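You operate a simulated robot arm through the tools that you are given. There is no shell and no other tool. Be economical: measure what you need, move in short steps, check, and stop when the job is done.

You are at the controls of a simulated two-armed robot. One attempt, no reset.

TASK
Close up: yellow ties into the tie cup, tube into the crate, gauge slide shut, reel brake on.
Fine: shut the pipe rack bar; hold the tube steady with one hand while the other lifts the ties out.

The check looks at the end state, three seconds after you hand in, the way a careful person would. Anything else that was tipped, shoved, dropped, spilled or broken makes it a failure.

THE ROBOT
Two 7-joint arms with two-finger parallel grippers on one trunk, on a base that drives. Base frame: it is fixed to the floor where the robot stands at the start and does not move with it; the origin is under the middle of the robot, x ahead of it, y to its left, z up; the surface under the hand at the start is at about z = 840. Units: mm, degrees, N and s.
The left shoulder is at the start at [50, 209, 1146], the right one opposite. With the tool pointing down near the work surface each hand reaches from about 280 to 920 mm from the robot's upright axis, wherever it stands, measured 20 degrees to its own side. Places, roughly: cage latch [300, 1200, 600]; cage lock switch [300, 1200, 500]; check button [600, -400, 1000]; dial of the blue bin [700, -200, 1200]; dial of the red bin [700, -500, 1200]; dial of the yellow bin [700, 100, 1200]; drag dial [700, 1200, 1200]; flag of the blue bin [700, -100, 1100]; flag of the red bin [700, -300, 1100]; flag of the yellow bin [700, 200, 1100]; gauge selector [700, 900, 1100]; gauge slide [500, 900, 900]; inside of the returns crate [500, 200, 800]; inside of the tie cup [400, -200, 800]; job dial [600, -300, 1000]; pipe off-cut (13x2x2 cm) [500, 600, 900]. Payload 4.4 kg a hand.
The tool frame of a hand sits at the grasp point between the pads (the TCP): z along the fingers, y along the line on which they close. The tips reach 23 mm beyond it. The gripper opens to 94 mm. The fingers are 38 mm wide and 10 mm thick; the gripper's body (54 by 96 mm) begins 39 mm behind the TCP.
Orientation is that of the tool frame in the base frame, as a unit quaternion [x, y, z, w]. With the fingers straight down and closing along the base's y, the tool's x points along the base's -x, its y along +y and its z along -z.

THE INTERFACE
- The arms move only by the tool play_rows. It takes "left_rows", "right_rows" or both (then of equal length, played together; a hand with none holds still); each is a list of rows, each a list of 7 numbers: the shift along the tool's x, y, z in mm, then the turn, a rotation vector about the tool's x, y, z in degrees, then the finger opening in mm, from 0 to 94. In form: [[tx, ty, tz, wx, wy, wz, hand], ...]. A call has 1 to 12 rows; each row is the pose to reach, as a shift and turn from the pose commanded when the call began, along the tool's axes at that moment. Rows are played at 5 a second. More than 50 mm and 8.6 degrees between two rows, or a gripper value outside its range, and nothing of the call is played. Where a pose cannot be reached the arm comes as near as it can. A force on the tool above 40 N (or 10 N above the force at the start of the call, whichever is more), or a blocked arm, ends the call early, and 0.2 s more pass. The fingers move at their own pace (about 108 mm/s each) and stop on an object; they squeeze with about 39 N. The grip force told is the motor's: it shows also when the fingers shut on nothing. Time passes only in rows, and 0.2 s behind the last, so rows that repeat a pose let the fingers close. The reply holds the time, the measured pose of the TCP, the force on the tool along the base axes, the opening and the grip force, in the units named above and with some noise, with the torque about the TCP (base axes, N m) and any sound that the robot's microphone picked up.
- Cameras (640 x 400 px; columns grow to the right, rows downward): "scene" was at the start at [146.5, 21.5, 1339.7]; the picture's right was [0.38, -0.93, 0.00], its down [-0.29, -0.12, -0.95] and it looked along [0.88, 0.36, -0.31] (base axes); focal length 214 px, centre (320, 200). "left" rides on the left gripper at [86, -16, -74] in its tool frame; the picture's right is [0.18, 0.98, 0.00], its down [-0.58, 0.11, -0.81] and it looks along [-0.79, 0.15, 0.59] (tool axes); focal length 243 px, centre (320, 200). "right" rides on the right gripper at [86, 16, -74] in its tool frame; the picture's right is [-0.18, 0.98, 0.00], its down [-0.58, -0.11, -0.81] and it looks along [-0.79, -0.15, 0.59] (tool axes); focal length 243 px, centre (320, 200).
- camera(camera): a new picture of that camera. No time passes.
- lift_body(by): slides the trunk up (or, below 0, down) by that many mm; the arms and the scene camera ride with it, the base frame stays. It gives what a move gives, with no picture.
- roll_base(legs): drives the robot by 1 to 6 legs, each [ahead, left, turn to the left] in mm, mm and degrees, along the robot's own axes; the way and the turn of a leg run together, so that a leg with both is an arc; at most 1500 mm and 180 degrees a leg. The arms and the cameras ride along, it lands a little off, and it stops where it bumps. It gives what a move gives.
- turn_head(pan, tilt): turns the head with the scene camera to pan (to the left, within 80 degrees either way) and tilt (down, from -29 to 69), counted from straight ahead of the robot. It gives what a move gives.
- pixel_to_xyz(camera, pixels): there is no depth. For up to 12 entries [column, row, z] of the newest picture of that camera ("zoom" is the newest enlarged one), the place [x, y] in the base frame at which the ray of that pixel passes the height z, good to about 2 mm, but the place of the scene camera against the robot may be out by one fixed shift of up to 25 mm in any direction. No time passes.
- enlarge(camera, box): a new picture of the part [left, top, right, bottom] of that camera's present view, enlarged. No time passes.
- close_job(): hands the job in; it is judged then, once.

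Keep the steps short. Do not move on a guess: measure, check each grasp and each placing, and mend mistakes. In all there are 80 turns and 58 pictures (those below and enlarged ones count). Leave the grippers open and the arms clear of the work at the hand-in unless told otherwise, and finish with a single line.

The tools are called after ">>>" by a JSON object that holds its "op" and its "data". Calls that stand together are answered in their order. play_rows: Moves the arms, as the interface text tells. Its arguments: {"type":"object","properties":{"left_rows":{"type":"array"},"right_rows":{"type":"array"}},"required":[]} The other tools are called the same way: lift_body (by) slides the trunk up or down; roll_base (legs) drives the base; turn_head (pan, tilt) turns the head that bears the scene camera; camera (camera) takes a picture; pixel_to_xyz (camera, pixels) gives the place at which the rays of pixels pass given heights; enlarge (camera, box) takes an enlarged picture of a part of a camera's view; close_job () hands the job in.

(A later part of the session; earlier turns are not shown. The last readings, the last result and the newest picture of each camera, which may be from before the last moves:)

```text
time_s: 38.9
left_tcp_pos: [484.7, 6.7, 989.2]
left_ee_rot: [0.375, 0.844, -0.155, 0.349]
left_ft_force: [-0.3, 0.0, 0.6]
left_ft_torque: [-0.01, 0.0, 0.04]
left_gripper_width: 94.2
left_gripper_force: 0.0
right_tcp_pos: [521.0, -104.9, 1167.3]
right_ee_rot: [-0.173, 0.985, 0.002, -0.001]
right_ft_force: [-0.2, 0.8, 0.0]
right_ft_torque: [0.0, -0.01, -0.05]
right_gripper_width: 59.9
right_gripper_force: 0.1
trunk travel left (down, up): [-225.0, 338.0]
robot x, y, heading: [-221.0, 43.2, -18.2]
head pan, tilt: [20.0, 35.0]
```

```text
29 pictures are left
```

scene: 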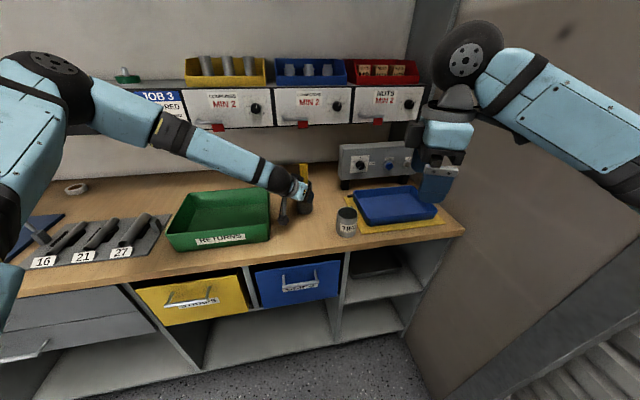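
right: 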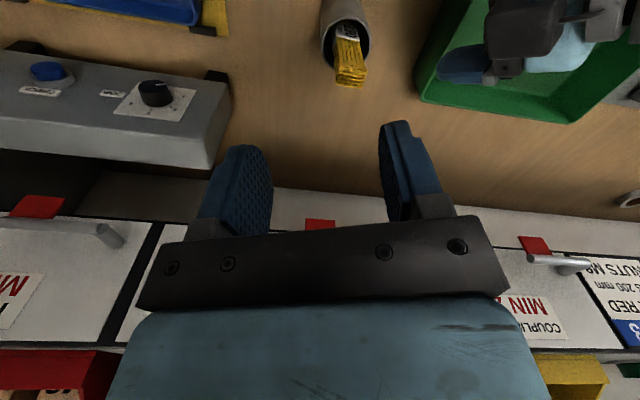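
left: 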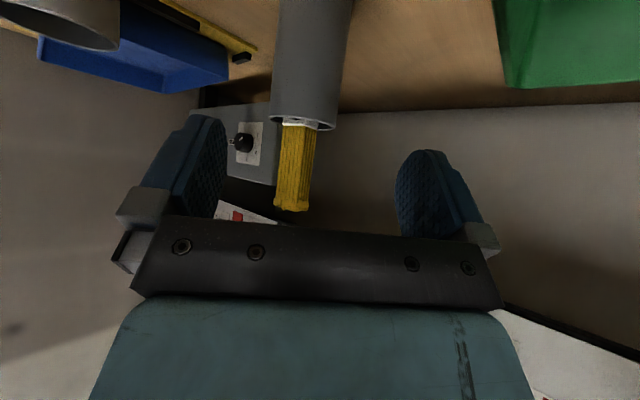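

Both hands reached. I'll measure the tube and ties from both cameras.

>>> {"op": "pixel_to_xyz", "data": {"camera": "left", "pixels": [[276, 60, 900], [350, 60, 900], [312, 60, 900], [273, 205, 1020], [308, 207, 1020]]}}

>>> {"op": "pixel_to_xyz", "data": {"camera": "right", "pixels": [[320, 42, 943], [370, 42, 943], [345, 23, 943], [351, 78, 1020], [337, 78, 1020], [366, 80, 1020], [350, 67, 1020], [470, 100, 900]]}}

```text
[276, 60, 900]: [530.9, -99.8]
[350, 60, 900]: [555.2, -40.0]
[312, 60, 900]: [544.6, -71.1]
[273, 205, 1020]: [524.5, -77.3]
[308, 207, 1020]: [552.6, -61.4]
```

```text
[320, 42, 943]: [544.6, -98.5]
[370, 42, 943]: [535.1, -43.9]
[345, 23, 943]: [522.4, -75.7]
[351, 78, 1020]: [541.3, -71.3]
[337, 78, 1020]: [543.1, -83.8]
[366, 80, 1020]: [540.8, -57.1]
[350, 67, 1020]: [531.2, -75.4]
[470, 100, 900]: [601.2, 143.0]
```

The tube is at (541, -70). I'll slide the left hand in along the fingers with an 8 mm lateral correction.

>>> {"op": "play_rows", "data": {"left_rows": [[-1, -4, 25, 0, 0, 0, 94], [-3, -8, 55, 0, 0, 0, 94], [-5, -8, 85, 0, 0, 0, 94], [-5, -8, 109, 0, 0, 0, 94]]}}

>>> {"op": "camera", "data": {"camera": "left"}}

```text
time_s: 39.9
left_tcp_pos: [507.0, -5.0, 958.0]
left_ee_rot: [0.377, 0.843, -0.157, 0.35]
left_ft_force: [0.1, 0.9, 1.5]
left_ft_torque: [0.01, -0.02, -0.01]
left_gripper_width: 94.0
left_gripper_force: 0.0
left hand out of reach, approached as far as the arm can: row 2, 3, 4
right_tcp_pos: [521.1, -103.6, 1168.7]
right_ee_rot: [-0.173, 0.985, 0.002, -0.003]
right_ft_force: [-0.5, 0.1, 0.4]
right_ft_torque: [0.0, -0.01, 0.0]
right_gripper_width: 60.1
right_gripper_force: 0.2
trunk travel left (down, up): [-225.0, 338.0]
robot x, y, heading: [-221.8, 39.0, -18.1]
head pan, tilt: [20.0, 35.0]
```

```text
28 pictures are left
```

left: 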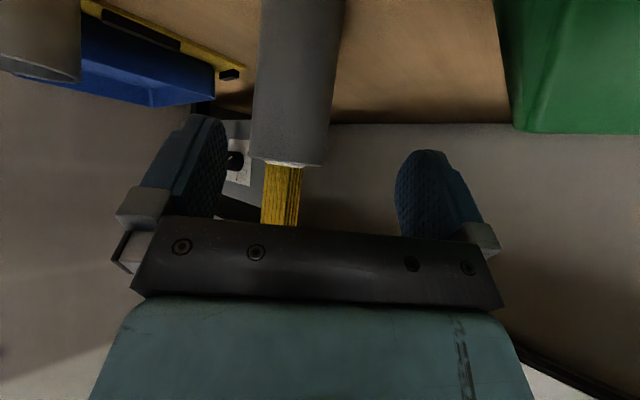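

The inward limit eases when the hand is higher relative to the shoulder. I'll back out, raise both hands, and lower the trunk by 150.

>>> {"op": "play_rows", "data": {"left_rows": [[0, 0, -45, 0, 0, 0, 94], [0, 0, -90, 0, 0, 0, 94], [-28, 0, -128, 0, 0, 0, 94], [-56, 0, -166, 0, 0, 0, 94]], "right_rows": [[0, 0, -35, 0, 0, 0, 60], [0, 0, -70, 0, 0, 0, 60], [0, 0, -105, 0, 0, 0, 60], [0, 0, -135, 0, 0, 0, 60]]}}

>>> {"op": "lift_body", "data": {"by": -150}}

```text
time_s: 40.9
left_tcp_pos: [453.7, 46.4, 1115.3]
left_ee_rot: [0.376, 0.843, -0.154, 0.352]
left_ft_force: [0.2, 0.3, 0.8]
left_ft_torque: [0.04, -0.02, 0.06]
left_gripper_width: 93.6
left_gripper_force: 0.1
right_tcp_pos: [473.7, -106.2, 1307.6]
right_ee_rot: [-0.174, 0.985, 0.001, 0.001]
right_ft_force: [-0.6, 0.0, 0.1]
right_ft_torque: [-0.02, -0.04, 0.01]
right_gripper_width: 60.2
right_gripper_force: 0.2
right hand out of reach, approached as far as the arm can: row 1, 2, 3, 4
trunk travel left (down, up): [-225.0, 338.0]
robot x, y, heading: [-218.4, 43.9, -18.2]
head pan, tilt: [20.0, 35.0]
```

```text
time_s: 42.6
left_tcp_pos: [458.7, 48.7, 961.0]
left_ee_rot: [0.376, 0.844, -0.156, 0.35]
left_ft_force: [-0.1, -0.4, -0.3]
left_ft_torque: [0.02, 0.0, -0.04]
left_gripper_width: 94.0
left_gripper_force: 0.0
right_tcp_pos: [478.6, -106.3, 1155.2]
right_ee_rot: [-0.172, 0.985, 0.003, -0.001]
right_ft_force: [0.0, 0.3, -0.1]
right_ft_torque: [-0.01, -0.01, -0.02]
right_gripper_width: 60.2
right_gripper_force: 0.1
trunk travel left (down, up): [-75.0, 488.0]
robot x, y, heading: [-220.2, 42.5, -18.3]
head pan, tilt: [20.0, 35.0]
```

The right arm is near its far reach now, so I'll nudge the left hand back a bit and then drive the robot forward 80.

>>> {"op": "play_rows", "data": {"left_rows": [[-5, -29, -17, 0, 0, 0, 94], [-10.5, -58, -33, 0, 0, 0, 94]]}}

>>> {"op": "roll_base", "data": {"legs": [[80, 0, 0]]}}

>>> {"op": "camera", "data": {"camera": "left"}}

```text
time_s: 43.2
left_tcp_pos: [405.5, 18.7, 992.7]
left_ee_rot: [0.376, 0.844, -0.157, 0.35]
left_ft_force: [0.1, 0.4, -0.9]
left_ft_torque: [0.01, 0.01, 0.0]
left_gripper_width: 94.1
left_gripper_force: 0.1
right_tcp_pos: [477.3, -106.0, 1155.9]
right_ee_rot: [-0.173, 0.985, 0.002, -0.002]
right_ft_force: [0.6, -0.2, -0.2]
right_ft_torque: [0.0, 0.04, 0.02]
right_gripper_width: 59.9
right_gripper_force: 0.2
trunk travel left (down, up): [-75.0, 488.0]
robot x, y, heading: [-220.5, 42.4, -18.0]
head pan, tilt: [20.0, 35.0]
```

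```text
time_s: 44.3
left_tcp_pos: [481.0, -6.7, 992.9]
left_ee_rot: [0.375, 0.845, -0.155, 0.349]
left_ft_force: [-0.5, -0.1, -0.5]
left_ft_torque: [0.0, 0.01, 0.01]
left_gripper_width: 94.0
left_gripper_force: 0.0
right_tcp_pos: [553.9, -129.6, 1153.7]
right_ee_rot: [-0.175, 0.985, 0.002, -0.002]
right_ft_force: [-0.2, 0.0, -1.4]
right_ft_torque: [-0.03, 0.01, -0.02]
right_gripper_width: 60.0
right_gripper_force: 0.1
trunk travel left (down, up): [-75.0, 488.0]
robot x, y, heading: [-147.3, 16.5, -18.2]
head pan, tilt: [20.0, 35.0]
```

```text
27 pictures are left
```

left: 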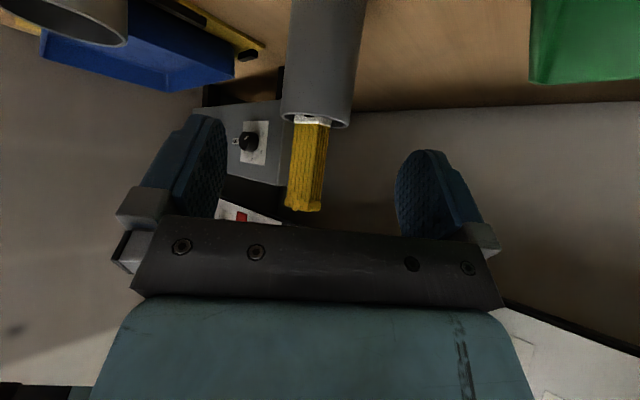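

The tube is lined up, with its centre column at about 323. I'll slide in.

>>> {"op": "play_rows", "data": {"left_rows": [[0, 0, 30, 0, 0, 0, 94], [1, 1, 60, 0, 0, 0, 94], [2, 1, 88, 0, 0, 0, 94], [2.5, 1, 107, 0, 0, 0, 94]]}}

>>> {"op": "camera", "data": {"camera": "left"}}

```text
time_s: 45.3
left_tcp_pos: [531.4, -60.1, 915.4]
left_ee_rot: [0.376, 0.844, -0.157, 0.349]
left_ft_force: [-0.1, 0.6, -0.3]
left_ft_torque: [0.01, -0.01, 0.01]
left_gripper_width: 94.0
left_gripper_force: 0.0
right_tcp_pos: [554.3, -130.6, 1155.1]
right_ee_rot: [-0.174, 0.985, 0.002, -0.002]
right_ft_force: [0.0, 0.1, 0.5]
right_ft_torque: [-0.03, 0.02, 0.01]
right_gripper_width: 59.9
right_gripper_force: 0.1
trunk travel left (down, up): [-75.0, 488.0]
robot x, y, heading: [-143.3, 16.0, -18.2]
head pan, tilt: [20.0, 35.0]
```

```text
26 pictures are left
```

left: 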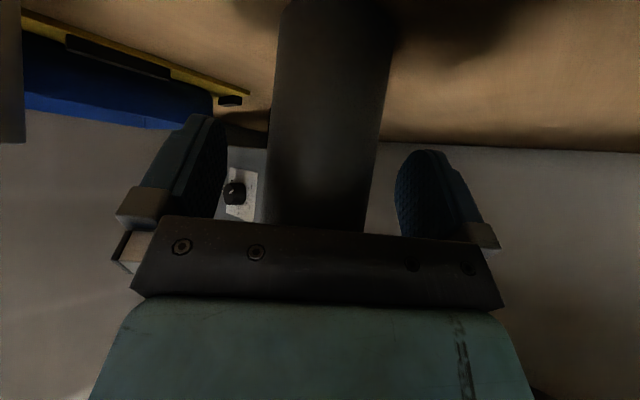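

It reached cleanly. I'll close the left hand on the tube while the right hand moves over the ties at safe height.

>>> {"op": "play_rows", "data": {"left_rows": [[0, 2, 0, 0, 0, 0, 75], [0, 2, 0, 0, 0, 0, 60], [0, 2, 0, 0, 0, 0, 48], [0, 2, 0, 0, 0, 0, 45], [0, 2, 0, 0, 0, 0, 45], [0, 2, 0, 0, 0, 0, 45]], "right_rows": [[0, 0, 0, 0, 0, 0, 60], [-2, 15, 0, 0, 0, 4, 60], [-4, 31, 0, 0, 0, 8, 60], [-5.5, 46, 20, 0, 0, 12, 60], [-7.3, 61, 45, 0, 0, 15, 60], [-7.3, 61, 45, 0, 0, 15, 60]]}}

>>> {"op": "camera", "data": {"camera": "right"}}

>>> {"op": "enlarge", "data": {"camera": "scene", "box": [200, 90, 400, 250]}}

```text
time_s: 46.7
left_tcp_pos: [532.0, -58.8, 915.8]
left_ee_rot: [0.376, 0.844, -0.156, 0.349]
left_ft_force: [-1.0, 0.2, 0.2]
left_ft_torque: [0.0, 0.0, 0.04]
left_gripper_width: 53.1
left_gripper_force: 39.6
right_tcp_pos: [539.3, -71.7, 1108.8]
right_ee_rot: [-0.044, 0.999, 0.002, -0.002]
right_ft_force: [0.6, 0.1, -0.5]
right_ft_torque: [-0.04, 0.0, 0.0]
right_gripper_width: 60.2
right_gripper_force: 0.1
trunk travel left (down, up): [-75.0, 488.0]
robot x, y, heading: [-145.8, 20.6, -18.1]
head pan, tilt: [20.0, 35.0]
```

```text
25 pictures are left
```

right: 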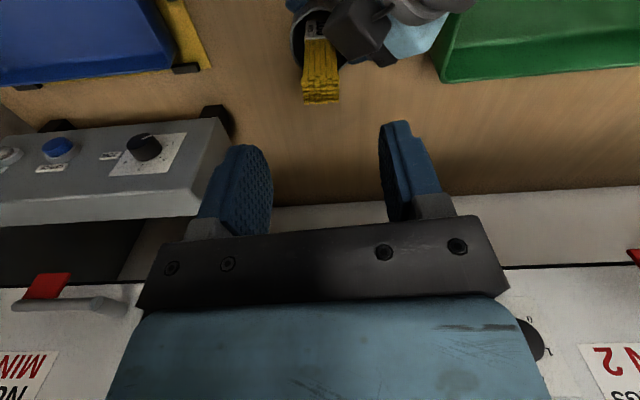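

```text
2.50 times, centred on (300, 170) of scene
```

zoom: 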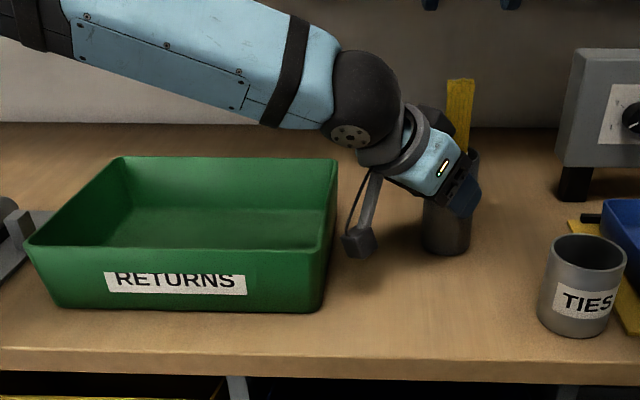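

>>> {"op": "pixel_to_xyz", "data": {"camera": "right", "pixels": [[304, 103, 1018], [339, 100, 1018], [322, 97, 1018], [302, 85, 1018], [338, 85, 1018]]}}

```text
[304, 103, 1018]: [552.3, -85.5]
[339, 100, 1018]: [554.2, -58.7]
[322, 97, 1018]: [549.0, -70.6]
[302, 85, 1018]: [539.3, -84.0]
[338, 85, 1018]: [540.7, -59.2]
```

Ties top centre is (544, -72), 26 mm wide in y. The right hand opens to 40, shifts +6 mm in x, and descends to TCP z≈1009.

>>> {"op": "play_rows", "data": {"right_rows": [[-3, 0, 20, 0, 0, 0, 40], [-6, 0, 45, 0, 0, 0, 40], [-6, 0, 75, 0, 0, 0, 40], [-6, 0, 100, 0, 0, 0, 40]]}}

>>> {"op": "camera", "data": {"camera": "right"}}

```text
time_s: 47.7
left_tcp_pos: [530.5, -58.4, 917.3]
left_ee_rot: [0.376, 0.844, -0.156, 0.348]
left_ft_force: [-4.2, 2.5, 2.5]
left_ft_torque: [-0.08, 0.03, 0.08]
left_gripper_width: 53.1
left_gripper_force: 39.2
right_tcp_pos: [542.9, -70.1, 1023.3]
right_ee_rot: [-0.045, 0.999, 0.004, 0.004]
right_ft_force: [1.7, -1.5, 6.8]
right_ft_torque: [0.13, 0.13, 0.01]
right_gripper_width: 39.1
right_gripper_force: 0.0
trunk travel left (down, up): [-75.0, 488.0]
robot x, y, heading: [-140.5, 15.9, -18.1]
head pan, tilt: [20.0, 35.0]
stopped in row 4 (right hand): the force on the tool passed its limit at 51 N (the readings are from after the stop); the commanded pose is now the measured one
```

```text
23 pictures are left
```

right: 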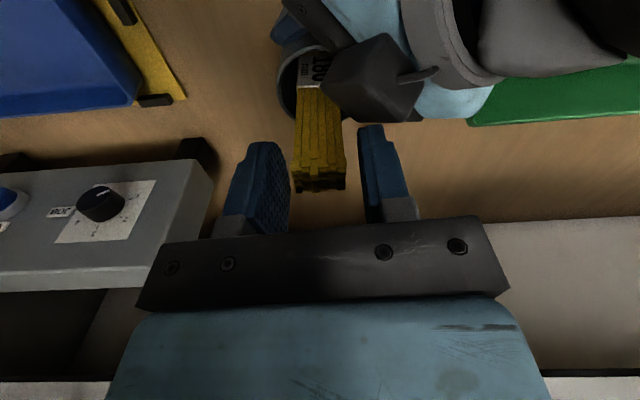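

The right +y finger's near edge touched a lug on the left hand at tip z≈1000. The ties are already about 20 mm between the fingers. I'll lift 3 mm, shift 9 mm away in +x, come down slightly, and close.

>>> {"op": "play_rows", "data": {"right_rows": [[0, 0, -4, 0, 0, 0, 40], [-10, 0, -3, 0, 0, 0, 40], [-10, 0, 2, 0, 0, 0, 40], [-10, 0, 2, 0, 0, 0, 30], [-10, 0, 2, 0, 0, 0, 20], [-10, 0, 2, 0, 0, 0, 16], [-10, 0, 2, 0, 0, 0, 16]]}}

>>> {"op": "camera", "data": {"camera": "right"}}

```text
time_s: 49.3
left_tcp_pos: [531.3, -57.4, 914.9]
left_ee_rot: [0.375, 0.845, -0.155, 0.349]
left_ft_force: [0.7, -0.6, 10.4]
left_ft_torque: [-0.16, -0.2, 0.07]
left_gripper_width: 53.3
left_gripper_force: 38.2
right_tcp_pos: [553.3, -69.2, 1019.8]
right_ee_rot: [-0.045, 0.999, 0.004, 0.004]
right_ft_force: [-0.1, -1.6, 1.8]
right_ft_torque: [-0.09, 0.0, 0.02]
right_gripper_width: 26.1
right_gripper_force: 39.1
trunk travel left (down, up): [-75.0, 488.0]
robot x, y, heading: [-141.6, 21.4, -18.2]
head pan, tilt: [20.0, 35.0]
```

```text
22 pictures are left
```

right: 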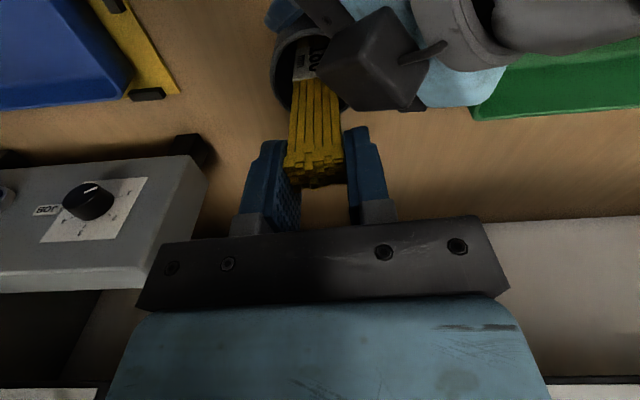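

The ties are gripped at 26 mm. I'll lift straight up while the left hand holds the tube.

>>> {"op": "play_rows", "data": {"right_rows": [[0, 0, -12, 0, 0, 0, 16], [0, 0, -30, 0, 0, 0, 16], [0, 0, -50, 0, 0, 0, 16], [0, 0, -75, 0, 0, 0, 16], [0, 0, -100, 0, 0, 0, 16], [0, 0, -125, 0, 0, 0, 16]]}}

>>> {"op": "camera", "data": {"camera": "scene"}}

```text
time_s: 50.7
left_tcp_pos: [532.1, -58.1, 914.6]
left_ee_rot: [0.376, 0.845, -0.155, 0.349]
left_ft_force: [-3.6, 3.6, 8.1]
left_ft_torque: [-0.26, 0.14, -0.05]
left_gripper_width: 53.3
left_gripper_force: 38.9
right_tcp_pos: [549.9, -68.0, 1129.4]
right_ee_rot: [-0.045, 0.999, 0.004, 0.004]
right_ft_force: [1.3, -2.2, 0.2]
right_ft_torque: [-0.32, -0.11, 0.02]
right_gripper_width: 26.7
right_gripper_force: 38.6
right hand out of reach, approached as far as the arm can: row 6
trunk travel left (down, up): [-75.0, 488.0]
robot x, y, heading: [-143.6, 19.2, -17.8]
head pan, tilt: [20.0, 35.0]
```

```text
21 pictures are left
```

scene: 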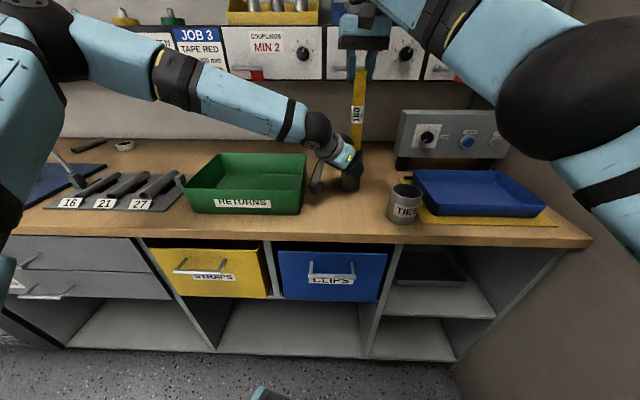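

>>> {"op": "enlarge", "data": {"camera": "scene", "box": [310, 60, 430, 220]}}

```text
2.50 times, centred on (370, 140) of scene
```

zoom: 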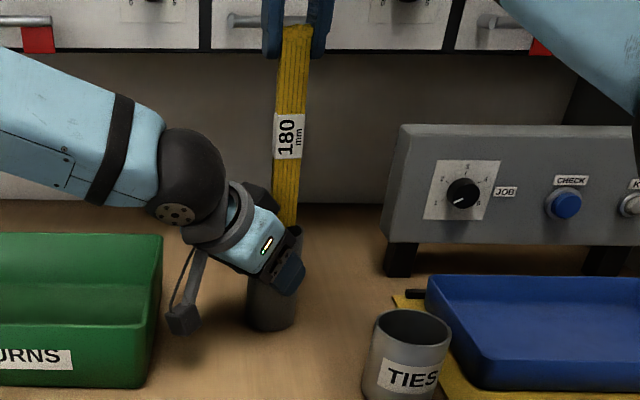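

The label reads 180 mm, and the ties' lower end is about at the rim. The right hand is at its reach limit, so I'll ease it a little toward its own side (-y, within the tube's clearance) and further up.

>>> {"op": "play_rows", "data": {"right_rows": [[2, -4, -5, 0, 0, 0, 16], [5, -8, -12, 0, 0, 0, 16], [8, -12, -20, 0, 0, 0, 16], [10, -14, -28, 0, 0, 0, 16]]}}

>>> {"op": "enlarge", "data": {"camera": "scene", "box": [310, 60, 430, 220]}}

```text
time_s: 51.7
left_tcp_pos: [532.2, -58.1, 913.1]
left_ee_rot: [0.376, 0.845, -0.156, 0.348]
left_ft_force: [-0.9, 0.8, 4.2]
left_ft_torque: [0.05, 0.05, 0.04]
left_gripper_width: 53.1
left_gripper_force: 39.0
right_tcp_pos: [543.6, -84.8, 1155.2]
right_ee_rot: [-0.045, 0.999, 0.004, 0.003]
right_ft_force: [0.2, -0.1, -0.3]
right_ft_torque: [-0.01, -0.03, 0.01]
right_gripper_width: 26.1
right_gripper_force: 38.9
trunk travel left (down, up): [-75.0, 488.0]
robot x, y, heading: [-145.5, 18.4, -18.1]
head pan, tilt: [20.0, 35.0]
```

```text
2.50 times, centred on (370, 140) of scene
```

zoom: 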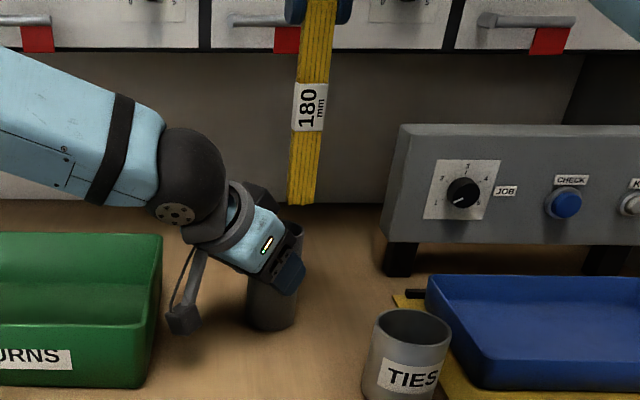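

The ties are free of the tube. I'll carry them over the cup, near (407, -170).

>>> {"op": "play_rows", "data": {"right_rows": [[36, -19, 0, 0, 0, 0, 16], [72, -37, 0, 0, 0, 0, 16], [108, -56, 0, 0, 0, 0, 16], [144, -74, 0, 0, 0, 0, 16], [144, -74, 0, 0, 0, 0, 16]]}}

>>> {"op": "camera", "data": {"camera": "right"}}

>>> {"op": "enlarge", "data": {"camera": "scene", "box": [310, 60, 510, 260]}}

```text
time_s: 52.9
left_tcp_pos: [532.5, -57.1, 913.6]
left_ee_rot: [0.376, 0.845, -0.155, 0.348]
left_ft_force: [0.2, 0.5, 1.6]
left_ft_torque: [0.04, -0.01, 0.01]
left_gripper_width: 53.4
left_gripper_force: 39.1
right_tcp_pos: [406.2, -170.9, 1154.5]
right_ee_rot: [-0.045, 0.999, 0.004, 0.004]
right_ft_force: [0.1, 1.1, -0.2]
right_ft_torque: [0.02, -0.02, 0.02]
right_gripper_width: 26.0
right_gripper_force: 38.8
trunk travel left (down, up): [-75.0, 488.0]
robot x, y, heading: [-145.8, 15.3, -18.0]
head pan, tilt: [20.0, 35.0]
```

```text
18 pictures are left
```

right: 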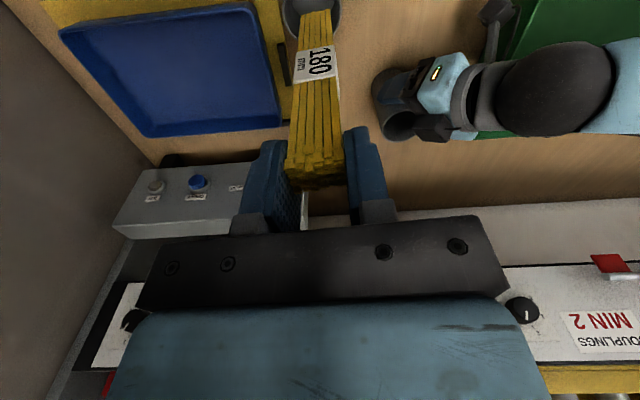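

```text
2.00 times, centred on (410, 160) of scene
```

zoom: 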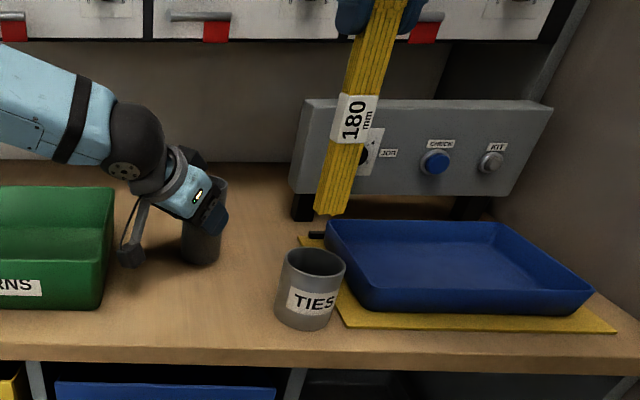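

>>> {"op": "pixel_to_xyz", "data": {"camera": "right", "pixels": [[341, 10, 915], [282, 10, 915], [312, 38, 915], [372, 85, 943], [412, 90, 943]]}}

>>> {"op": "pixel_to_xyz", "data": {"camera": "zoom", "pixels": [[285, 265, 915], [346, 266, 915], [315, 265, 915], [315, 250, 915], [330, 205, 975], [193, 178, 943], [228, 183, 943]]}}

```text
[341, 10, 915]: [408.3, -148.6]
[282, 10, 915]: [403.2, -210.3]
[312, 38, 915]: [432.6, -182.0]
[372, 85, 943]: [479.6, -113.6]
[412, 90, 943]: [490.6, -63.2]
```

```text
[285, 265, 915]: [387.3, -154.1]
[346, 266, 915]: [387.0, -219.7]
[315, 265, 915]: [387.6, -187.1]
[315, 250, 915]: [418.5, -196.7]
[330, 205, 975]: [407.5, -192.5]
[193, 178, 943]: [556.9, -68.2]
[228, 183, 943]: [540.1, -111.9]
```

The cup centre is at about (399, -176). The ties' lower end hangs about 15 mm ahead of that. I'll correct by -14 in x, lower 35 and look again.

>>> {"op": "play_rows", "data": {"right_rows": [[7, 0, 10, 0, 0, 0, 16], [14, 0, 22, 0, 0, 0, 16], [14, 0, 35, 0, 0, 0, 16]]}}

>>> {"op": "enlarge", "data": {"camera": "scene", "box": [350, 130, 450, 250]}}

```text
time_s: 53.7
left_tcp_pos: [531.0, -58.8, 914.1]
left_ee_rot: [0.376, 0.845, -0.155, 0.348]
left_ft_force: [0.6, -0.6, 0.7]
left_ft_torque: [-0.01, 0.01, -0.01]
left_gripper_width: 53.3
left_gripper_force: 39.4
right_tcp_pos: [394.2, -172.8, 1119.3]
right_ee_rot: [-0.044, 0.999, 0.003, 0.003]
right_ft_force: [0.3, -0.8, 0.8]
right_ft_torque: [0.01, 0.0, -0.02]
right_gripper_width: 26.1
right_gripper_force: 39.4
trunk travel left (down, up): [-75.0, 488.0]
robot x, y, heading: [-143.9, 16.0, -18.3]
head pan, tilt: [20.0, 35.0]
```

```text
3.33 times, centred on (400, 190) of scene
```

zoom: 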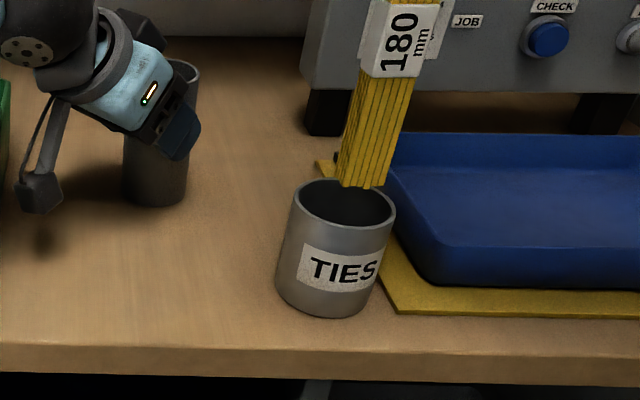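

>>> {"op": "pixel_to_xyz", "data": {"camera": "zoom", "pixels": [[362, 187, 941], [338, 176, 941], [386, 185, 941], [344, 203, 915], [292, 198, 915], [396, 210, 915], [350, 181, 915], [336, 229, 915], [335, 312, 840]]}}

>>> {"op": "camera", "data": {"camera": "right"}}

```text
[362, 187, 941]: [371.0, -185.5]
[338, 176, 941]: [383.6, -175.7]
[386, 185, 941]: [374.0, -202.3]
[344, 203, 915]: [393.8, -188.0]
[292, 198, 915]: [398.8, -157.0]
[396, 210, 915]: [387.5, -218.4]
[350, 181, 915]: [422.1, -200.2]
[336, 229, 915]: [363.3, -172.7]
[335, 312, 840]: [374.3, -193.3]
```

```text
15 pictures are left
```

right: 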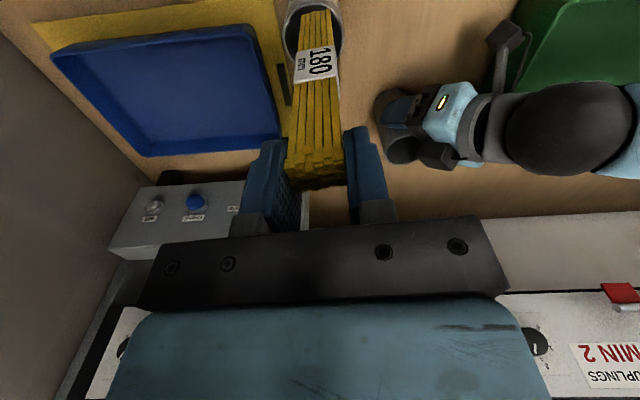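

By scene comparison, the ties' lower end is about 10 mm on the robot side of the cup centre. I'll shift +9 in x, lower 24 and check before it enters.

>>> {"op": "play_rows", "data": {"right_rows": [[-9, 0, 0, 0, 0, 0, 16], [-9, 0, 12, 0, 0, 0, 16], [-9, 0, 24, 0, 0, 0, 16]]}}

>>> {"op": "enlarge", "data": {"camera": "scene", "box": [350, 130, 450, 250]}}

```text
time_s: 54.5
left_tcp_pos: [531.9, -58.1, 914.1]
left_ee_rot: [0.377, 0.844, -0.155, 0.349]
left_ft_force: [1.0, 0.5, 0.8]
left_ft_torque: [-0.02, -0.02, -0.04]
left_gripper_width: 53.0
left_gripper_force: 38.8
right_tcp_pos: [404.9, -168.7, 1094.6]
right_ee_rot: [-0.044, 0.999, 0.004, 0.003]
right_ft_force: [-0.2, -0.1, -1.1]
right_ft_torque: [0.01, 0.03, -0.02]
right_gripper_width: 26.1
right_gripper_force: 38.8
trunk travel left (down, up): [-75.0, 488.0]
robot x, y, heading: [-146.0, 15.0, -18.0]
head pan, tilt: [20.0, 35.0]
```

```text
3.33 times, centred on (400, 190) of scene
```

zoom: 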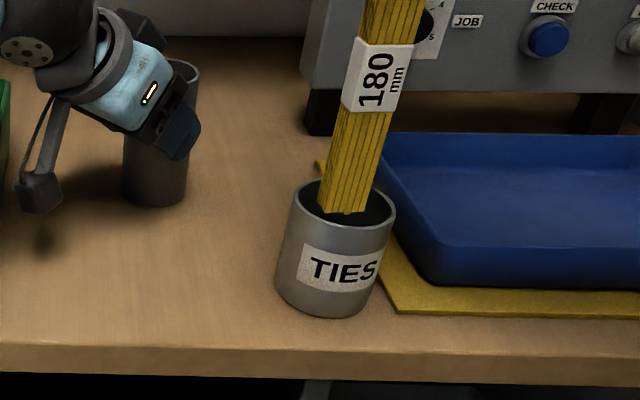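

The lower end is inside the rim outline and centred. I'll lower about 66 mm to the cup floor.

>>> {"op": "play_rows", "data": {"right_rows": [[0, 0, 18, 0, 0, 0, 16], [0, 0, 36, 0, 0, 0, 16], [0, 0, 50, 0, 0, 0, 16], [0, 0, 60, 0, 0, 0, 16], [0, 0, 66, 0, 0, 0, 16]]}}

>>> {"op": "enlarge", "data": {"camera": "scene", "box": [350, 110, 450, 250]}}

```text
time_s: 55.1
left_tcp_pos: [531.6, -57.3, 914.1]
left_ee_rot: [0.377, 0.844, -0.156, 0.349]
left_ft_force: [-0.8, 0.4, 0.0]
left_ft_torque: [0.03, 0.06, -0.01]
left_gripper_width: 53.2
left_gripper_force: 39.1
right_tcp_pos: [403.6, -169.4, 1070.0]
right_ee_rot: [-0.044, 0.999, 0.005, 0.008]
right_ft_force: [-3.2, -2.2, 17.2]
right_ft_torque: [-0.08, 0.48, 0.07]
right_gripper_width: 26.2
right_gripper_force: 39.2
trunk travel left (down, up): [-75.0, 488.0]
robot x, y, heading: [-142.1, 15.8, -18.2]
head pan, tilt: [20.0, 35.0]
stopped in row 2 (right hand): the force on the tool passed its limit at 88 N (the readings are from after the stop); the commanded pose is now the measured one
```

```text
2.86 times, centred on (400, 180) of scene
```

zoom: 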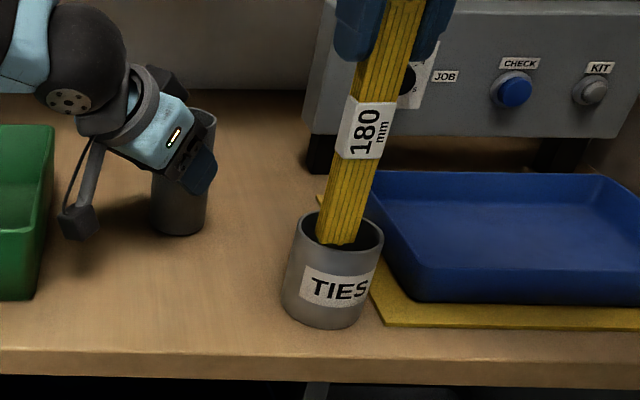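

It stopped at 88 N earlier than expected. I'll check where it touches with the right camera.

>>> {"op": "camera", "data": {"camera": "right"}}

>>> {"op": "enlarge", "data": {"camera": "scene", "box": [380, 170, 430, 230]}}

```text
12 pictures are left
```

right: 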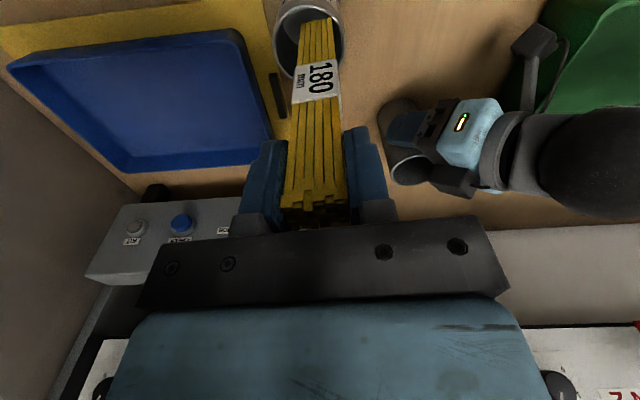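

```text
6.67 times, centred on (405, 200) of scene
```

zoom: 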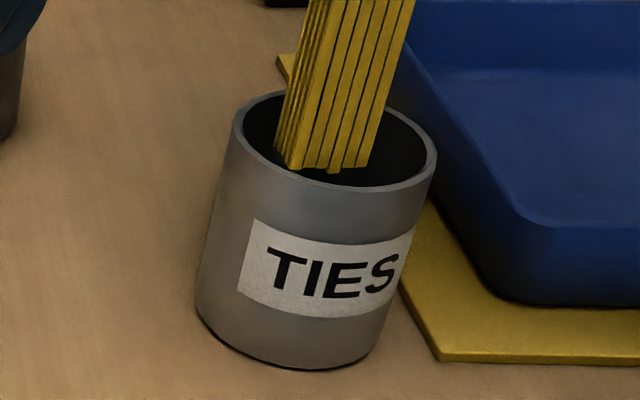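

The ties caught on the near rim and slid a little in the grip. The lower end must go about 14 mm in +x and 3 mm in -y. I'll raise, shift, and lower slightly.

>>> {"op": "play_rows", "data": {"right_rows": [[0, 0, -14, 0, 0, 0, 16], [-7, -1, -18, 0, 0, 0, 16], [-14, -3, -18, 0, 0, 0, 16], [-14, -3, -18, 0, 0, 0, 16]]}}

>>> {"op": "enlarge", "data": {"camera": "scene", "box": [380, 170, 430, 230]}}

```text
time_s: 56.1
left_tcp_pos: [532.2, -58.0, 913.2]
left_ee_rot: [0.376, 0.845, -0.155, 0.348]
left_ft_force: [-0.5, -0.1, 0.7]
left_ft_torque: [-0.02, 0.0, -0.01]
left_gripper_width: 53.2
left_gripper_force: 39.5
right_tcp_pos: [419.5, -172.1, 1085.2]
right_ee_rot: [-0.044, 0.999, 0.004, 0.005]
right_ft_force: [-1.1, -0.1, -1.0]
right_ft_torque: [0.0, 0.0, 0.08]
right_gripper_width: 26.4
right_gripper_force: 39.3
trunk travel left (down, up): [-75.0, 488.0]
robot x, y, heading: [-143.8, 15.2, -17.9]
head pan, tilt: [20.0, 35.0]
```

```text
6.67 times, centred on (405, 200) of scene
```

zoom: 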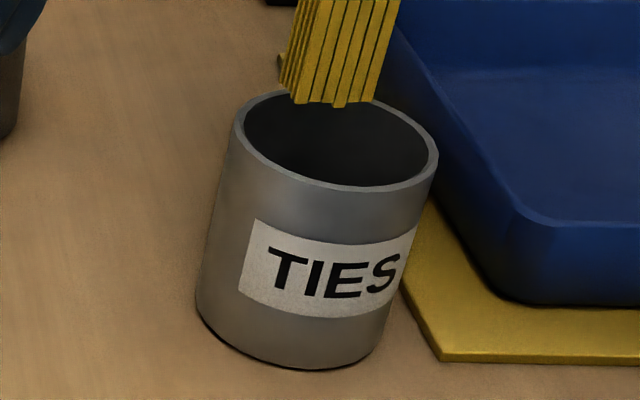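

Clear now, and the opening is directly below. A small correction of -6 x and -4 y, then I'll lower in.

>>> {"op": "play_rows", "data": {"right_rows": [[6, -4, 0, 0, 0, 0, 16], [6, -4, 15, 0, 0, 0, 16], [6, -4, 30, 0, 0, 0, 16], [6, -4, 45, 0, 0, 0, 16], [6, -4, 58, 0, 0, 0, 16], [6, -4, 68, 0, 0, 0, 16], [6, -4, 75, 0, 0, 0, 16]]}}

```text
time_s: 57.7
left_tcp_pos: [531.4, -58.1, 913.2]
left_ee_rot: [0.376, 0.844, -0.154, 0.349]
left_ft_force: [0.0, -0.2, 0.7]
left_ft_torque: [-0.03, 0.0, 0.01]
left_gripper_width: 53.2
left_gripper_force: 39.0
right_tcp_pos: [416.2, -175.5, 1011.6]
right_ee_rot: [-0.044, 0.999, 0.004, 0.006]
right_ft_force: [-0.2, 0.3, -0.2]
right_ft_torque: [0.01, 0.01, 0.02]
right_gripper_width: 26.2
right_gripper_force: 39.1
trunk travel left (down, up): [-75.0, 488.0]
robot x, y, heading: [-140.0, 13.5, -18.0]
head pan, tilt: [20.0, 35.0]
```

It went in freely. I'll lower another 5 mm, open moderately, and rise straight up.

>>> {"op": "play_rows", "data": {"right_rows": [[0, 0, 5, 0, 0, 0, 16], [0, 0, 5, 0, 0, 0, 32], [0, 0, 5, 0, 0, 0, 45], [0, 0, 5, 0, 0, 0, 52], [0, 0, -30, 0, 0, 0, 52], [0, 0, -70, 0, 0, 0, 52], [0, 0, -110, 0, 0, 0, 52], [0, 0, -140, 0, 0, 0, 52]]}}

>>> {"op": "camera", "data": {"camera": "scene"}}

```text
time_s: 59.5
left_tcp_pos: [532.4, -58.5, 914.9]
left_ee_rot: [0.376, 0.845, -0.155, 0.348]
left_ft_force: [-1.3, -1.0, 0.7]
left_ft_torque: [0.01, -0.01, -0.02]
left_gripper_width: 53.0
left_gripper_force: 38.5
right_tcp_pos: [412.3, -177.0, 1151.5]
right_ee_rot: [-0.045, 0.999, 0.004, 0.006]
right_ft_force: [0.2, -0.3, 0.2]
right_ft_torque: [0.02, -0.01, 0.02]
right_gripper_width: 52.0
right_gripper_force: 0.1
trunk travel left (down, up): [-75.0, 488.0]
robot x, y, heading: [-141.3, 15.0, -18.1]
head pan, tilt: [20.0, 35.0]
```

```text
9 pictures are left
```

scene: 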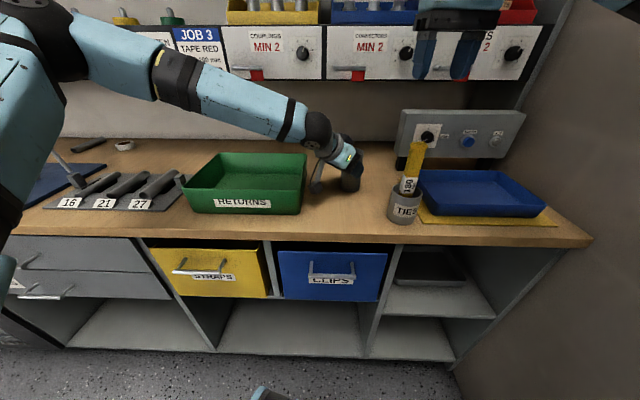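

The ties stand in the cup. Nine pictures are left, so I'll use them sparingly. Now the tube goes into the crate, and I'll measure the crate rim first.

>>> {"op": "pixel_to_xyz", "data": {"camera": "scene", "pixels": [[217, 152, 900], [307, 155, 900], [303, 190, 900], [184, 187, 900], [190, 213, 840], [297, 215, 840], [350, 190, 840], [298, 183, 845], [75, 185, 860], [163, 180, 860], [55, 158, 900]]}}

```text
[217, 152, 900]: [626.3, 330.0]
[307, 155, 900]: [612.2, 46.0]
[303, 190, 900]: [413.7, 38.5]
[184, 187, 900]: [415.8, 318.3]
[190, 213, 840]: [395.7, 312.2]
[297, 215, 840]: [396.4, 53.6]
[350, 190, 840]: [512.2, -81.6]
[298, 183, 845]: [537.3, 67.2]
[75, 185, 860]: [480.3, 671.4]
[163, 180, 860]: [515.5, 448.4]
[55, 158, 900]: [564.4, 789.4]
```

The crate interior is about x 425–605, y 70–325. I'll lift the tube 85, carry it to about (550, 170), and lower it.

>>> {"op": "play_rows", "data": {"left_rows": [[-30, 0, -30, 0, 0, 0, 45], [-60, 0, -60, 0, 0, 0, 45], [-37, 32, -83, 0, 0, 0, 45], [-13, 64, -107, 0, 0, 0, 45], [10, 96, -130, 0, 0, 0, 45], [33, 128, -153, 0, 0, 0, 45], [56.5, 160.8, -176.5, 0, 0, 0, 45], [56.5, 160.8, -176.5, 0, 0, 0, 45]]}}

>>> {"op": "camera", "data": {"camera": "scene"}}

```text
time_s: 61.3
left_tcp_pos: [545.5, 170.2, 999.3]
left_ee_rot: [0.377, 0.844, -0.156, 0.348]
left_ft_force: [-0.3, -0.6, -0.4]
left_ft_torque: [0.03, -0.01, 0.04]
left_gripper_width: 53.4
left_gripper_force: 38.9
right_tcp_pos: [410.5, -178.4, 1150.5]
right_ee_rot: [-0.043, 0.999, 0.005, 0.006]
right_ft_force: [0.5, 0.4, -0.4]
right_ft_torque: [0.02, 0.03, 0.02]
right_gripper_width: 51.9
right_gripper_force: 0.1
trunk travel left (down, up): [-75.0, 488.0]
robot x, y, heading: [-143.6, 15.3, -18.3]
head pan, tilt: [20.0, 35.0]
```

```text
8 pictures are left
```

scene: 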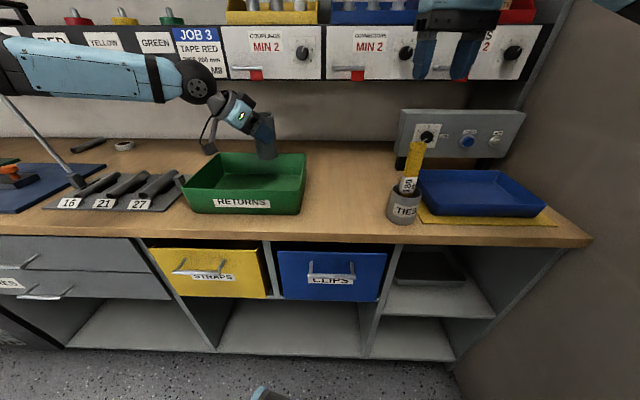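

The tube is over the crate at about (553, 161). I'll lower 76 mm, then release and back off along the fingers.

>>> {"op": "play_rows", "data": {"left_rows": [[14, 0, 14, 0, 0, 0, 45], [28, 0, 28, 0, 0, 0, 45], [42, 0, 42, 0, 0, 0, 45], [50, 0, 50, 0, 0, 0, 45], [54, 0, 54, 0, 0, 0, 45]]}}

```text
time_s: 62.5
left_tcp_pos: [540.6, 172.2, 922.3]
left_ee_rot: [0.376, 0.845, -0.155, 0.348]
left_ft_force: [-0.4, -0.3, -0.6]
left_ft_torque: [0.03, -0.02, -0.02]
left_gripper_width: 53.0
left_gripper_force: 39.2
right_tcp_pos: [411.9, -178.0, 1150.0]
right_ee_rot: [-0.044, 0.999, 0.005, 0.004]
right_ft_force: [-0.6, -0.5, -0.5]
right_ft_torque: [0.0, 0.02, 0.01]
right_gripper_width: 51.8
right_gripper_force: 0.0
trunk travel left (down, up): [-75.0, 488.0]
robot x, y, heading: [-143.1, 16.6, -18.1]
head pan, tilt: [20.0, 35.0]
```

No contact yet. I'll go 3 mm lower, release, back out and rise.

>>> {"op": "play_rows", "data": {"left_rows": [[2.2, 0, 2.2, 0, 0, 0, 45], [2.2, 0, 2.2, 0, 0, 0, 60], [2.2, 0, 2.2, 0, 0, 0, 80], [2.2, 0, 2.2, 0, 0, 0, 94], [2.2, 0, -30, 0, 0, 0, 94], [2.2, 0, -70, 0, 0, 0, 94], [0, 0, -110, 0, 0, 0, 94], [-25, 0, -140, 0, 0, 0, 94], [-50, 0, -170, 0, 0, 0, 94], [-80, 0, -200, 0, 0, 0, 94]]}}

>>> {"op": "camera", "data": {"camera": "left"}}

```text
time_s: 64.7
left_tcp_pos: [485.7, 233.9, 1120.5]
left_ee_rot: [0.378, 0.844, -0.156, 0.348]
left_ft_force: [0.0, -0.3, 0.4]
left_ft_torque: [0.03, 0.04, 0.0]
left_gripper_width: 94.1
left_gripper_force: 0.1
right_tcp_pos: [410.4, -178.7, 1151.8]
right_ee_rot: [-0.044, 0.999, 0.006, 0.006]
right_ft_force: [0.5, -0.2, -0.7]
right_ft_torque: [0.0, -0.04, 0.03]
right_gripper_width: 52.1
right_gripper_force: 0.1
trunk travel left (down, up): [-75.0, 488.0]
robot x, y, heading: [-146.2, 14.5, -18.1]
head pan, tilt: [20.0, 35.0]
```

```text
7 pictures are left
```

left: 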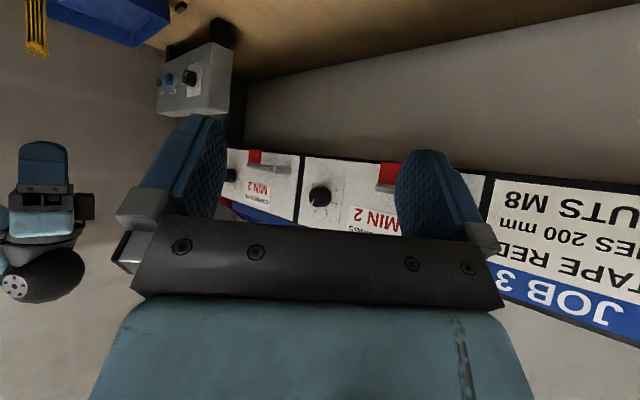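

That view missed the crate. I'll check it in the next wide picture. Now I'll straighten the left hand to tool-down (relative to the robot), back off, turn to face the bench, and drive left in front of the rack, gauge and reel.

>>> {"op": "play_rows", "data": {"left_rows": [[0, 0, -10, -1.7, 6.3, -4.1, 94], [0, 0, -20, -3.4, 12.6, -8.1, 94], [0, 0, -30, -5.0, 18.8, -12.2, 94], [0, 0, -40, -6.7, 25.1, -16.2, 94], [0, 0, -50, -8.4, 31.4, -20.3, 94], [0, 0, -60, -10.1, 37.7, -24.4, 94], [0, 0, -70, -11.77, 43.95, -28.42, 94]], "right_rows": [[0, 0, 0, 0, 0, 3, 52], [0, 0, 0, 0, 0, 6, 52], [0, 0, 0, 0, 0, 9, 52], [0, 0, 0, 0, 0, 12, 52], [0, 0, 0, 0, 0, 15, 52], [0, 0, 0, 0, 0, 18, 52], [0, 0, 0, 0, 0, 20, 52]]}}

>>> {"op": "roll_base", "data": {"legs": [[-190, 0, 0], [0, 0, 18], [0, 620, 0]]}}

>>> {"op": "lift_body", "data": {"by": 150}}

>>> {"op": "turn_head", "data": {"pan": 5, "tilt": 38}}

>>> {"op": "camera", "data": {"camera": "scene"}}

```text
time_s: 66.3
left_tcp_pos: [452.2, 269.2, 1171.3]
left_ee_rot: [0.157, 0.988, 0.001, -0.002]
left_ft_force: [0.1, 0.1, 0.5]
left_ft_torque: [0.02, -0.01, -0.01]
left_gripper_width: 94.2
left_gripper_force: 0.1
right_tcp_pos: [412.3, -177.5, 1150.6]
right_ee_rot: [0.131, 0.991, 0.006, 0.004]
right_ft_force: [0.4, 0.7, -0.2]
right_ft_torque: [0.01, 0.01, 0.03]
right_gripper_width: 52.0
right_gripper_force: 0.1
trunk travel left (down, up): [-75.0, 488.0]
robot x, y, heading: [-142.2, 18.0, -18.1]
head pan, tilt: [20.0, 35.0]
```

```text
time_s: 74.4
left_tcp_pos: [168.4, 1123.4, 1170.0]
left_ee_rot: [0.003, 1.0, 0.002, -0.002]
left_ft_force: [-0.5, 0.7, 0.3]
left_ft_torque: [0.0, 0.03, -0.01]
left_gripper_width: 93.8
left_gripper_force: 0.0
right_tcp_pos: [266.3, 685.4, 1150.8]
right_ee_rot: [-0.023, 1.0, 0.007, 0.003]
right_ft_force: [0.4, -0.2, 0.5]
right_ft_torque: [0.0, 0.02, -0.01]
right_gripper_width: 51.8
right_gripper_force: 0.2
trunk travel left (down, up): [-75.0, 488.0]
robot x, y, heading: [-325.9, 699.9, -0.1]
head pan, tilt: [20.0, 35.0]
```

```text
time_s: 76.2
left_tcp_pos: [167.7, 1124.2, 1319.6]
left_ee_rot: [0.003, 1.0, 0.001, -0.002]
left_ft_force: [-0.6, -0.3, -0.1]
left_ft_torque: [-0.02, 0.0, 0.04]
left_gripper_width: 94.0
left_gripper_force: 0.0
right_tcp_pos: [265.0, 685.1, 1301.7]
right_ee_rot: [-0.023, 1.0, 0.005, 0.004]
right_ft_force: [-0.6, 0.3, -0.2]
right_ft_torque: [-0.01, 0.02, -0.02]
right_gripper_width: 51.9
right_gripper_force: 0.1
trunk travel left (down, up): [-225.0, 338.0]
robot x, y, heading: [-320.7, 699.2, -0.6]
head pan, tilt: [20.0, 35.0]
```

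```text
time_s: 76.9
left_tcp_pos: [168.1, 1123.3, 1321.8]
left_ee_rot: [0.003, 1.0, 0.001, -0.001]
left_ft_force: [0.5, -0.1, -0.6]
left_ft_torque: [0.01, 0.02, 0.01]
left_gripper_width: 94.3
left_gripper_force: 0.2
right_tcp_pos: [266.7, 683.3, 1301.7]
right_ee_rot: [-0.024, 1.0, 0.006, 0.004]
right_ft_force: [0.2, 0.1, 0.3]
right_ft_torque: [-0.02, -0.01, -0.02]
right_gripper_width: 52.0
right_gripper_force: 0.1
trunk travel left (down, up): [-225.0, 338.0]
robot x, y, heading: [-326.0, 701.1, -0.7]
head pan, tilt: [5.0, 38.0]
```

```text
6 pictures are left
```

scene: 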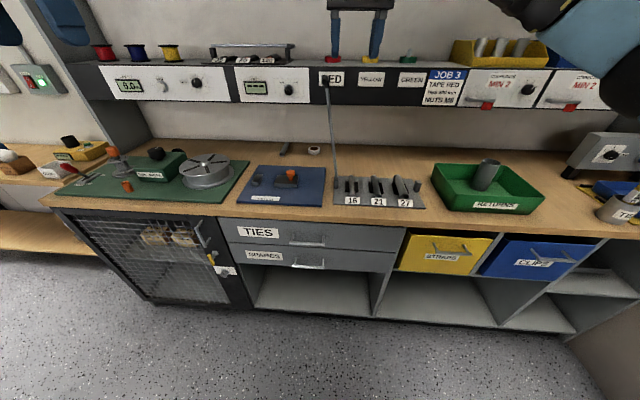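

The tube is in the crate. I'll enlarge the reel board and, separately, the gauge and rack.

>>> {"op": "enlarge", "data": {"camera": "scene", "box": [75, 130, 255, 215]}}

>>> {"op": "pixel_to_xyz", "data": {"camera": "scene", "pixels": [[335, 188, 850], [335, 186, 870], [417, 186, 850], [327, 86, 1130], [327, 86, 1150], [327, 86, 1170], [327, 86, 1190], [326, 80, 1150], [291, 180, 870], [256, 182, 860], [487, 163, 945], [324, 170, 840]]}}

```text
3.56 times, centred on (165, 172) of scene
```

zoom: 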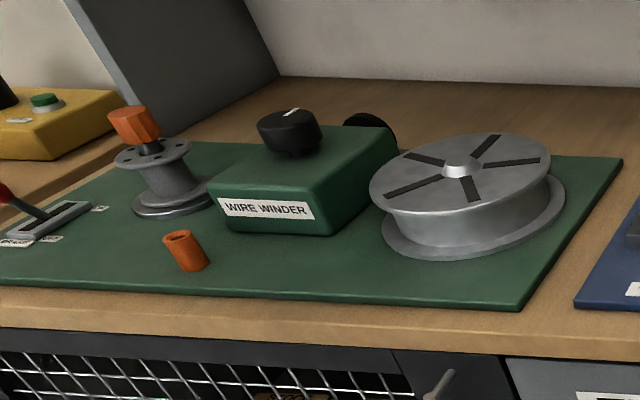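

```text
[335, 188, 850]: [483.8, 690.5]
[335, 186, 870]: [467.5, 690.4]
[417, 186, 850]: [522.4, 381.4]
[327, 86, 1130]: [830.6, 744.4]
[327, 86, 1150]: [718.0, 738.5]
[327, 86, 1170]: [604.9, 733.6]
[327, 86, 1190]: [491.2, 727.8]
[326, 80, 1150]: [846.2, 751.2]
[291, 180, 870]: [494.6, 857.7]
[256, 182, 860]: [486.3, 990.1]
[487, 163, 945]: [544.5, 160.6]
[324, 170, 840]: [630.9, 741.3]
```

The brake is apparently the red-knobbed slotted lever at the far left of the winder board. First the rack bar: its pivot is near (490, 692, 860), the top near z 1190, and the handle seems to point toward me. I'll drive forward 100 and place the right hand camera to see the handle and gauge together.

>>> {"op": "roll_base", "data": {"legs": [[100, 0, 0]]}}

>>> {"op": "play_rows", "data": {"right_rows": [[33, 22, 20, 0, 0, 0, 52], [66, 44, 45, 0, 0, 0, 70], [66, 44, 70, 0, 0, 0, 94], [66, 44, 70, 0, 0, 0, 94]]}}

>>> {"op": "camera", "data": {"camera": "right"}}

```text
time_s: 78.1
left_tcp_pos: [266.2, 1123.9, 1321.4]
left_ee_rot: [0.001, 1.0, 0.001, -0.002]
left_ft_force: [0.1, 0.8, 0.0]
left_ft_torque: [0.02, 0.05, 0.0]
left_gripper_width: 93.9
left_gripper_force: 0.0
right_tcp_pos: [365.4, 686.2, 1301.2]
right_ee_rot: [-0.026, 1.0, 0.006, 0.004]
right_ft_force: [-0.4, 0.0, -0.8]
right_ft_torque: [0.01, -0.01, -0.02]
right_gripper_width: 51.7
right_gripper_force: 0.1
trunk travel left (down, up): [-225.0, 338.0]
robot x, y, heading: [-225.0, 700.8, -0.1]
head pan, tilt: [5.0, 38.0]
```

```text
time_s: 79.1
left_tcp_pos: [265.2, 1123.9, 1320.6]
left_ee_rot: [0.002, 1.0, 0.0, -0.001]
left_ft_force: [-0.9, -0.1, 0.2]
left_ft_torque: [-0.01, -0.03, 0.04]
left_gripper_width: 93.7
left_gripper_force: 0.1
right_tcp_pos: [297.5, 729.0, 1231.2]
right_ee_rot: [-0.027, 1.0, 0.006, 0.004]
right_ft_force: [-0.9, 0.4, 0.5]
right_ft_torque: [0.01, -0.02, -0.01]
right_gripper_width: 93.9
right_gripper_force: 0.0
trunk travel left (down, up): [-225.0, 338.0]
robot x, y, heading: [-226.4, 699.4, -0.3]
head pan, tilt: [5.0, 38.0]
```

```text
4 pictures are left
```

right: 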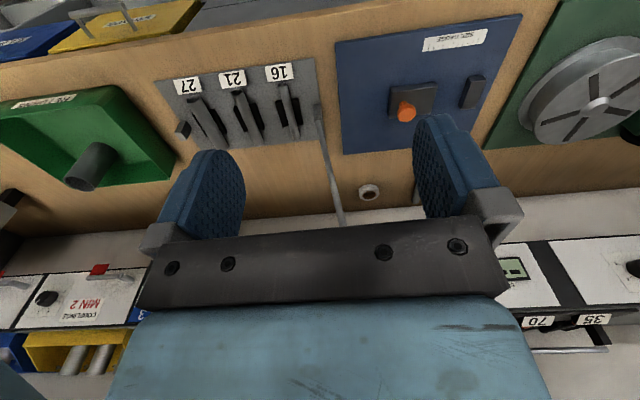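

Measuring the bar line, rack post, gauge knob and gauge blocks from this hand picture.

>>> {"op": "pixel_to_xyz", "data": {"camera": "right", "pixels": [[319, 110, 865], [341, 222, 1050], [341, 222, 1080], [341, 222, 1110], [183, 129, 880], [405, 112, 890], [405, 112, 900], [412, 100, 865], [473, 91, 865], [390, 98, 865], [436, 95, 865], [462, 95, 865]]}}

```text
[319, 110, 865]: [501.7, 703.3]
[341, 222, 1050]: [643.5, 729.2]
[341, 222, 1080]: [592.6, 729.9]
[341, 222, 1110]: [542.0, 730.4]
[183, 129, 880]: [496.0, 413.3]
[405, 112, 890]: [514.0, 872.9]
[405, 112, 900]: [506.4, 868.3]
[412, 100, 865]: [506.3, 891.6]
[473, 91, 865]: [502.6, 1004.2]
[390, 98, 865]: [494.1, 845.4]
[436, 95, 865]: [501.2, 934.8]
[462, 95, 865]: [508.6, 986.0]
```

>>> {"op": "pixel_to_xyz", "data": {"camera": "right", "pixels": [[120, 87, 900], [178, 158, 900], [122, 105, 840], [176, 166, 840], [341, 225, 1150], [185, 125, 870], [215, 120, 880], [60, 60, 900]]}}

```text
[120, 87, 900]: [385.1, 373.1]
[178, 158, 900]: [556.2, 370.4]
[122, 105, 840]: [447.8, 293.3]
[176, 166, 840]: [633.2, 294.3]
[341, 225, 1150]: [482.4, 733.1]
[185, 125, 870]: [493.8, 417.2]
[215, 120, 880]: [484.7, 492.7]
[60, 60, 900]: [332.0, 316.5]
```

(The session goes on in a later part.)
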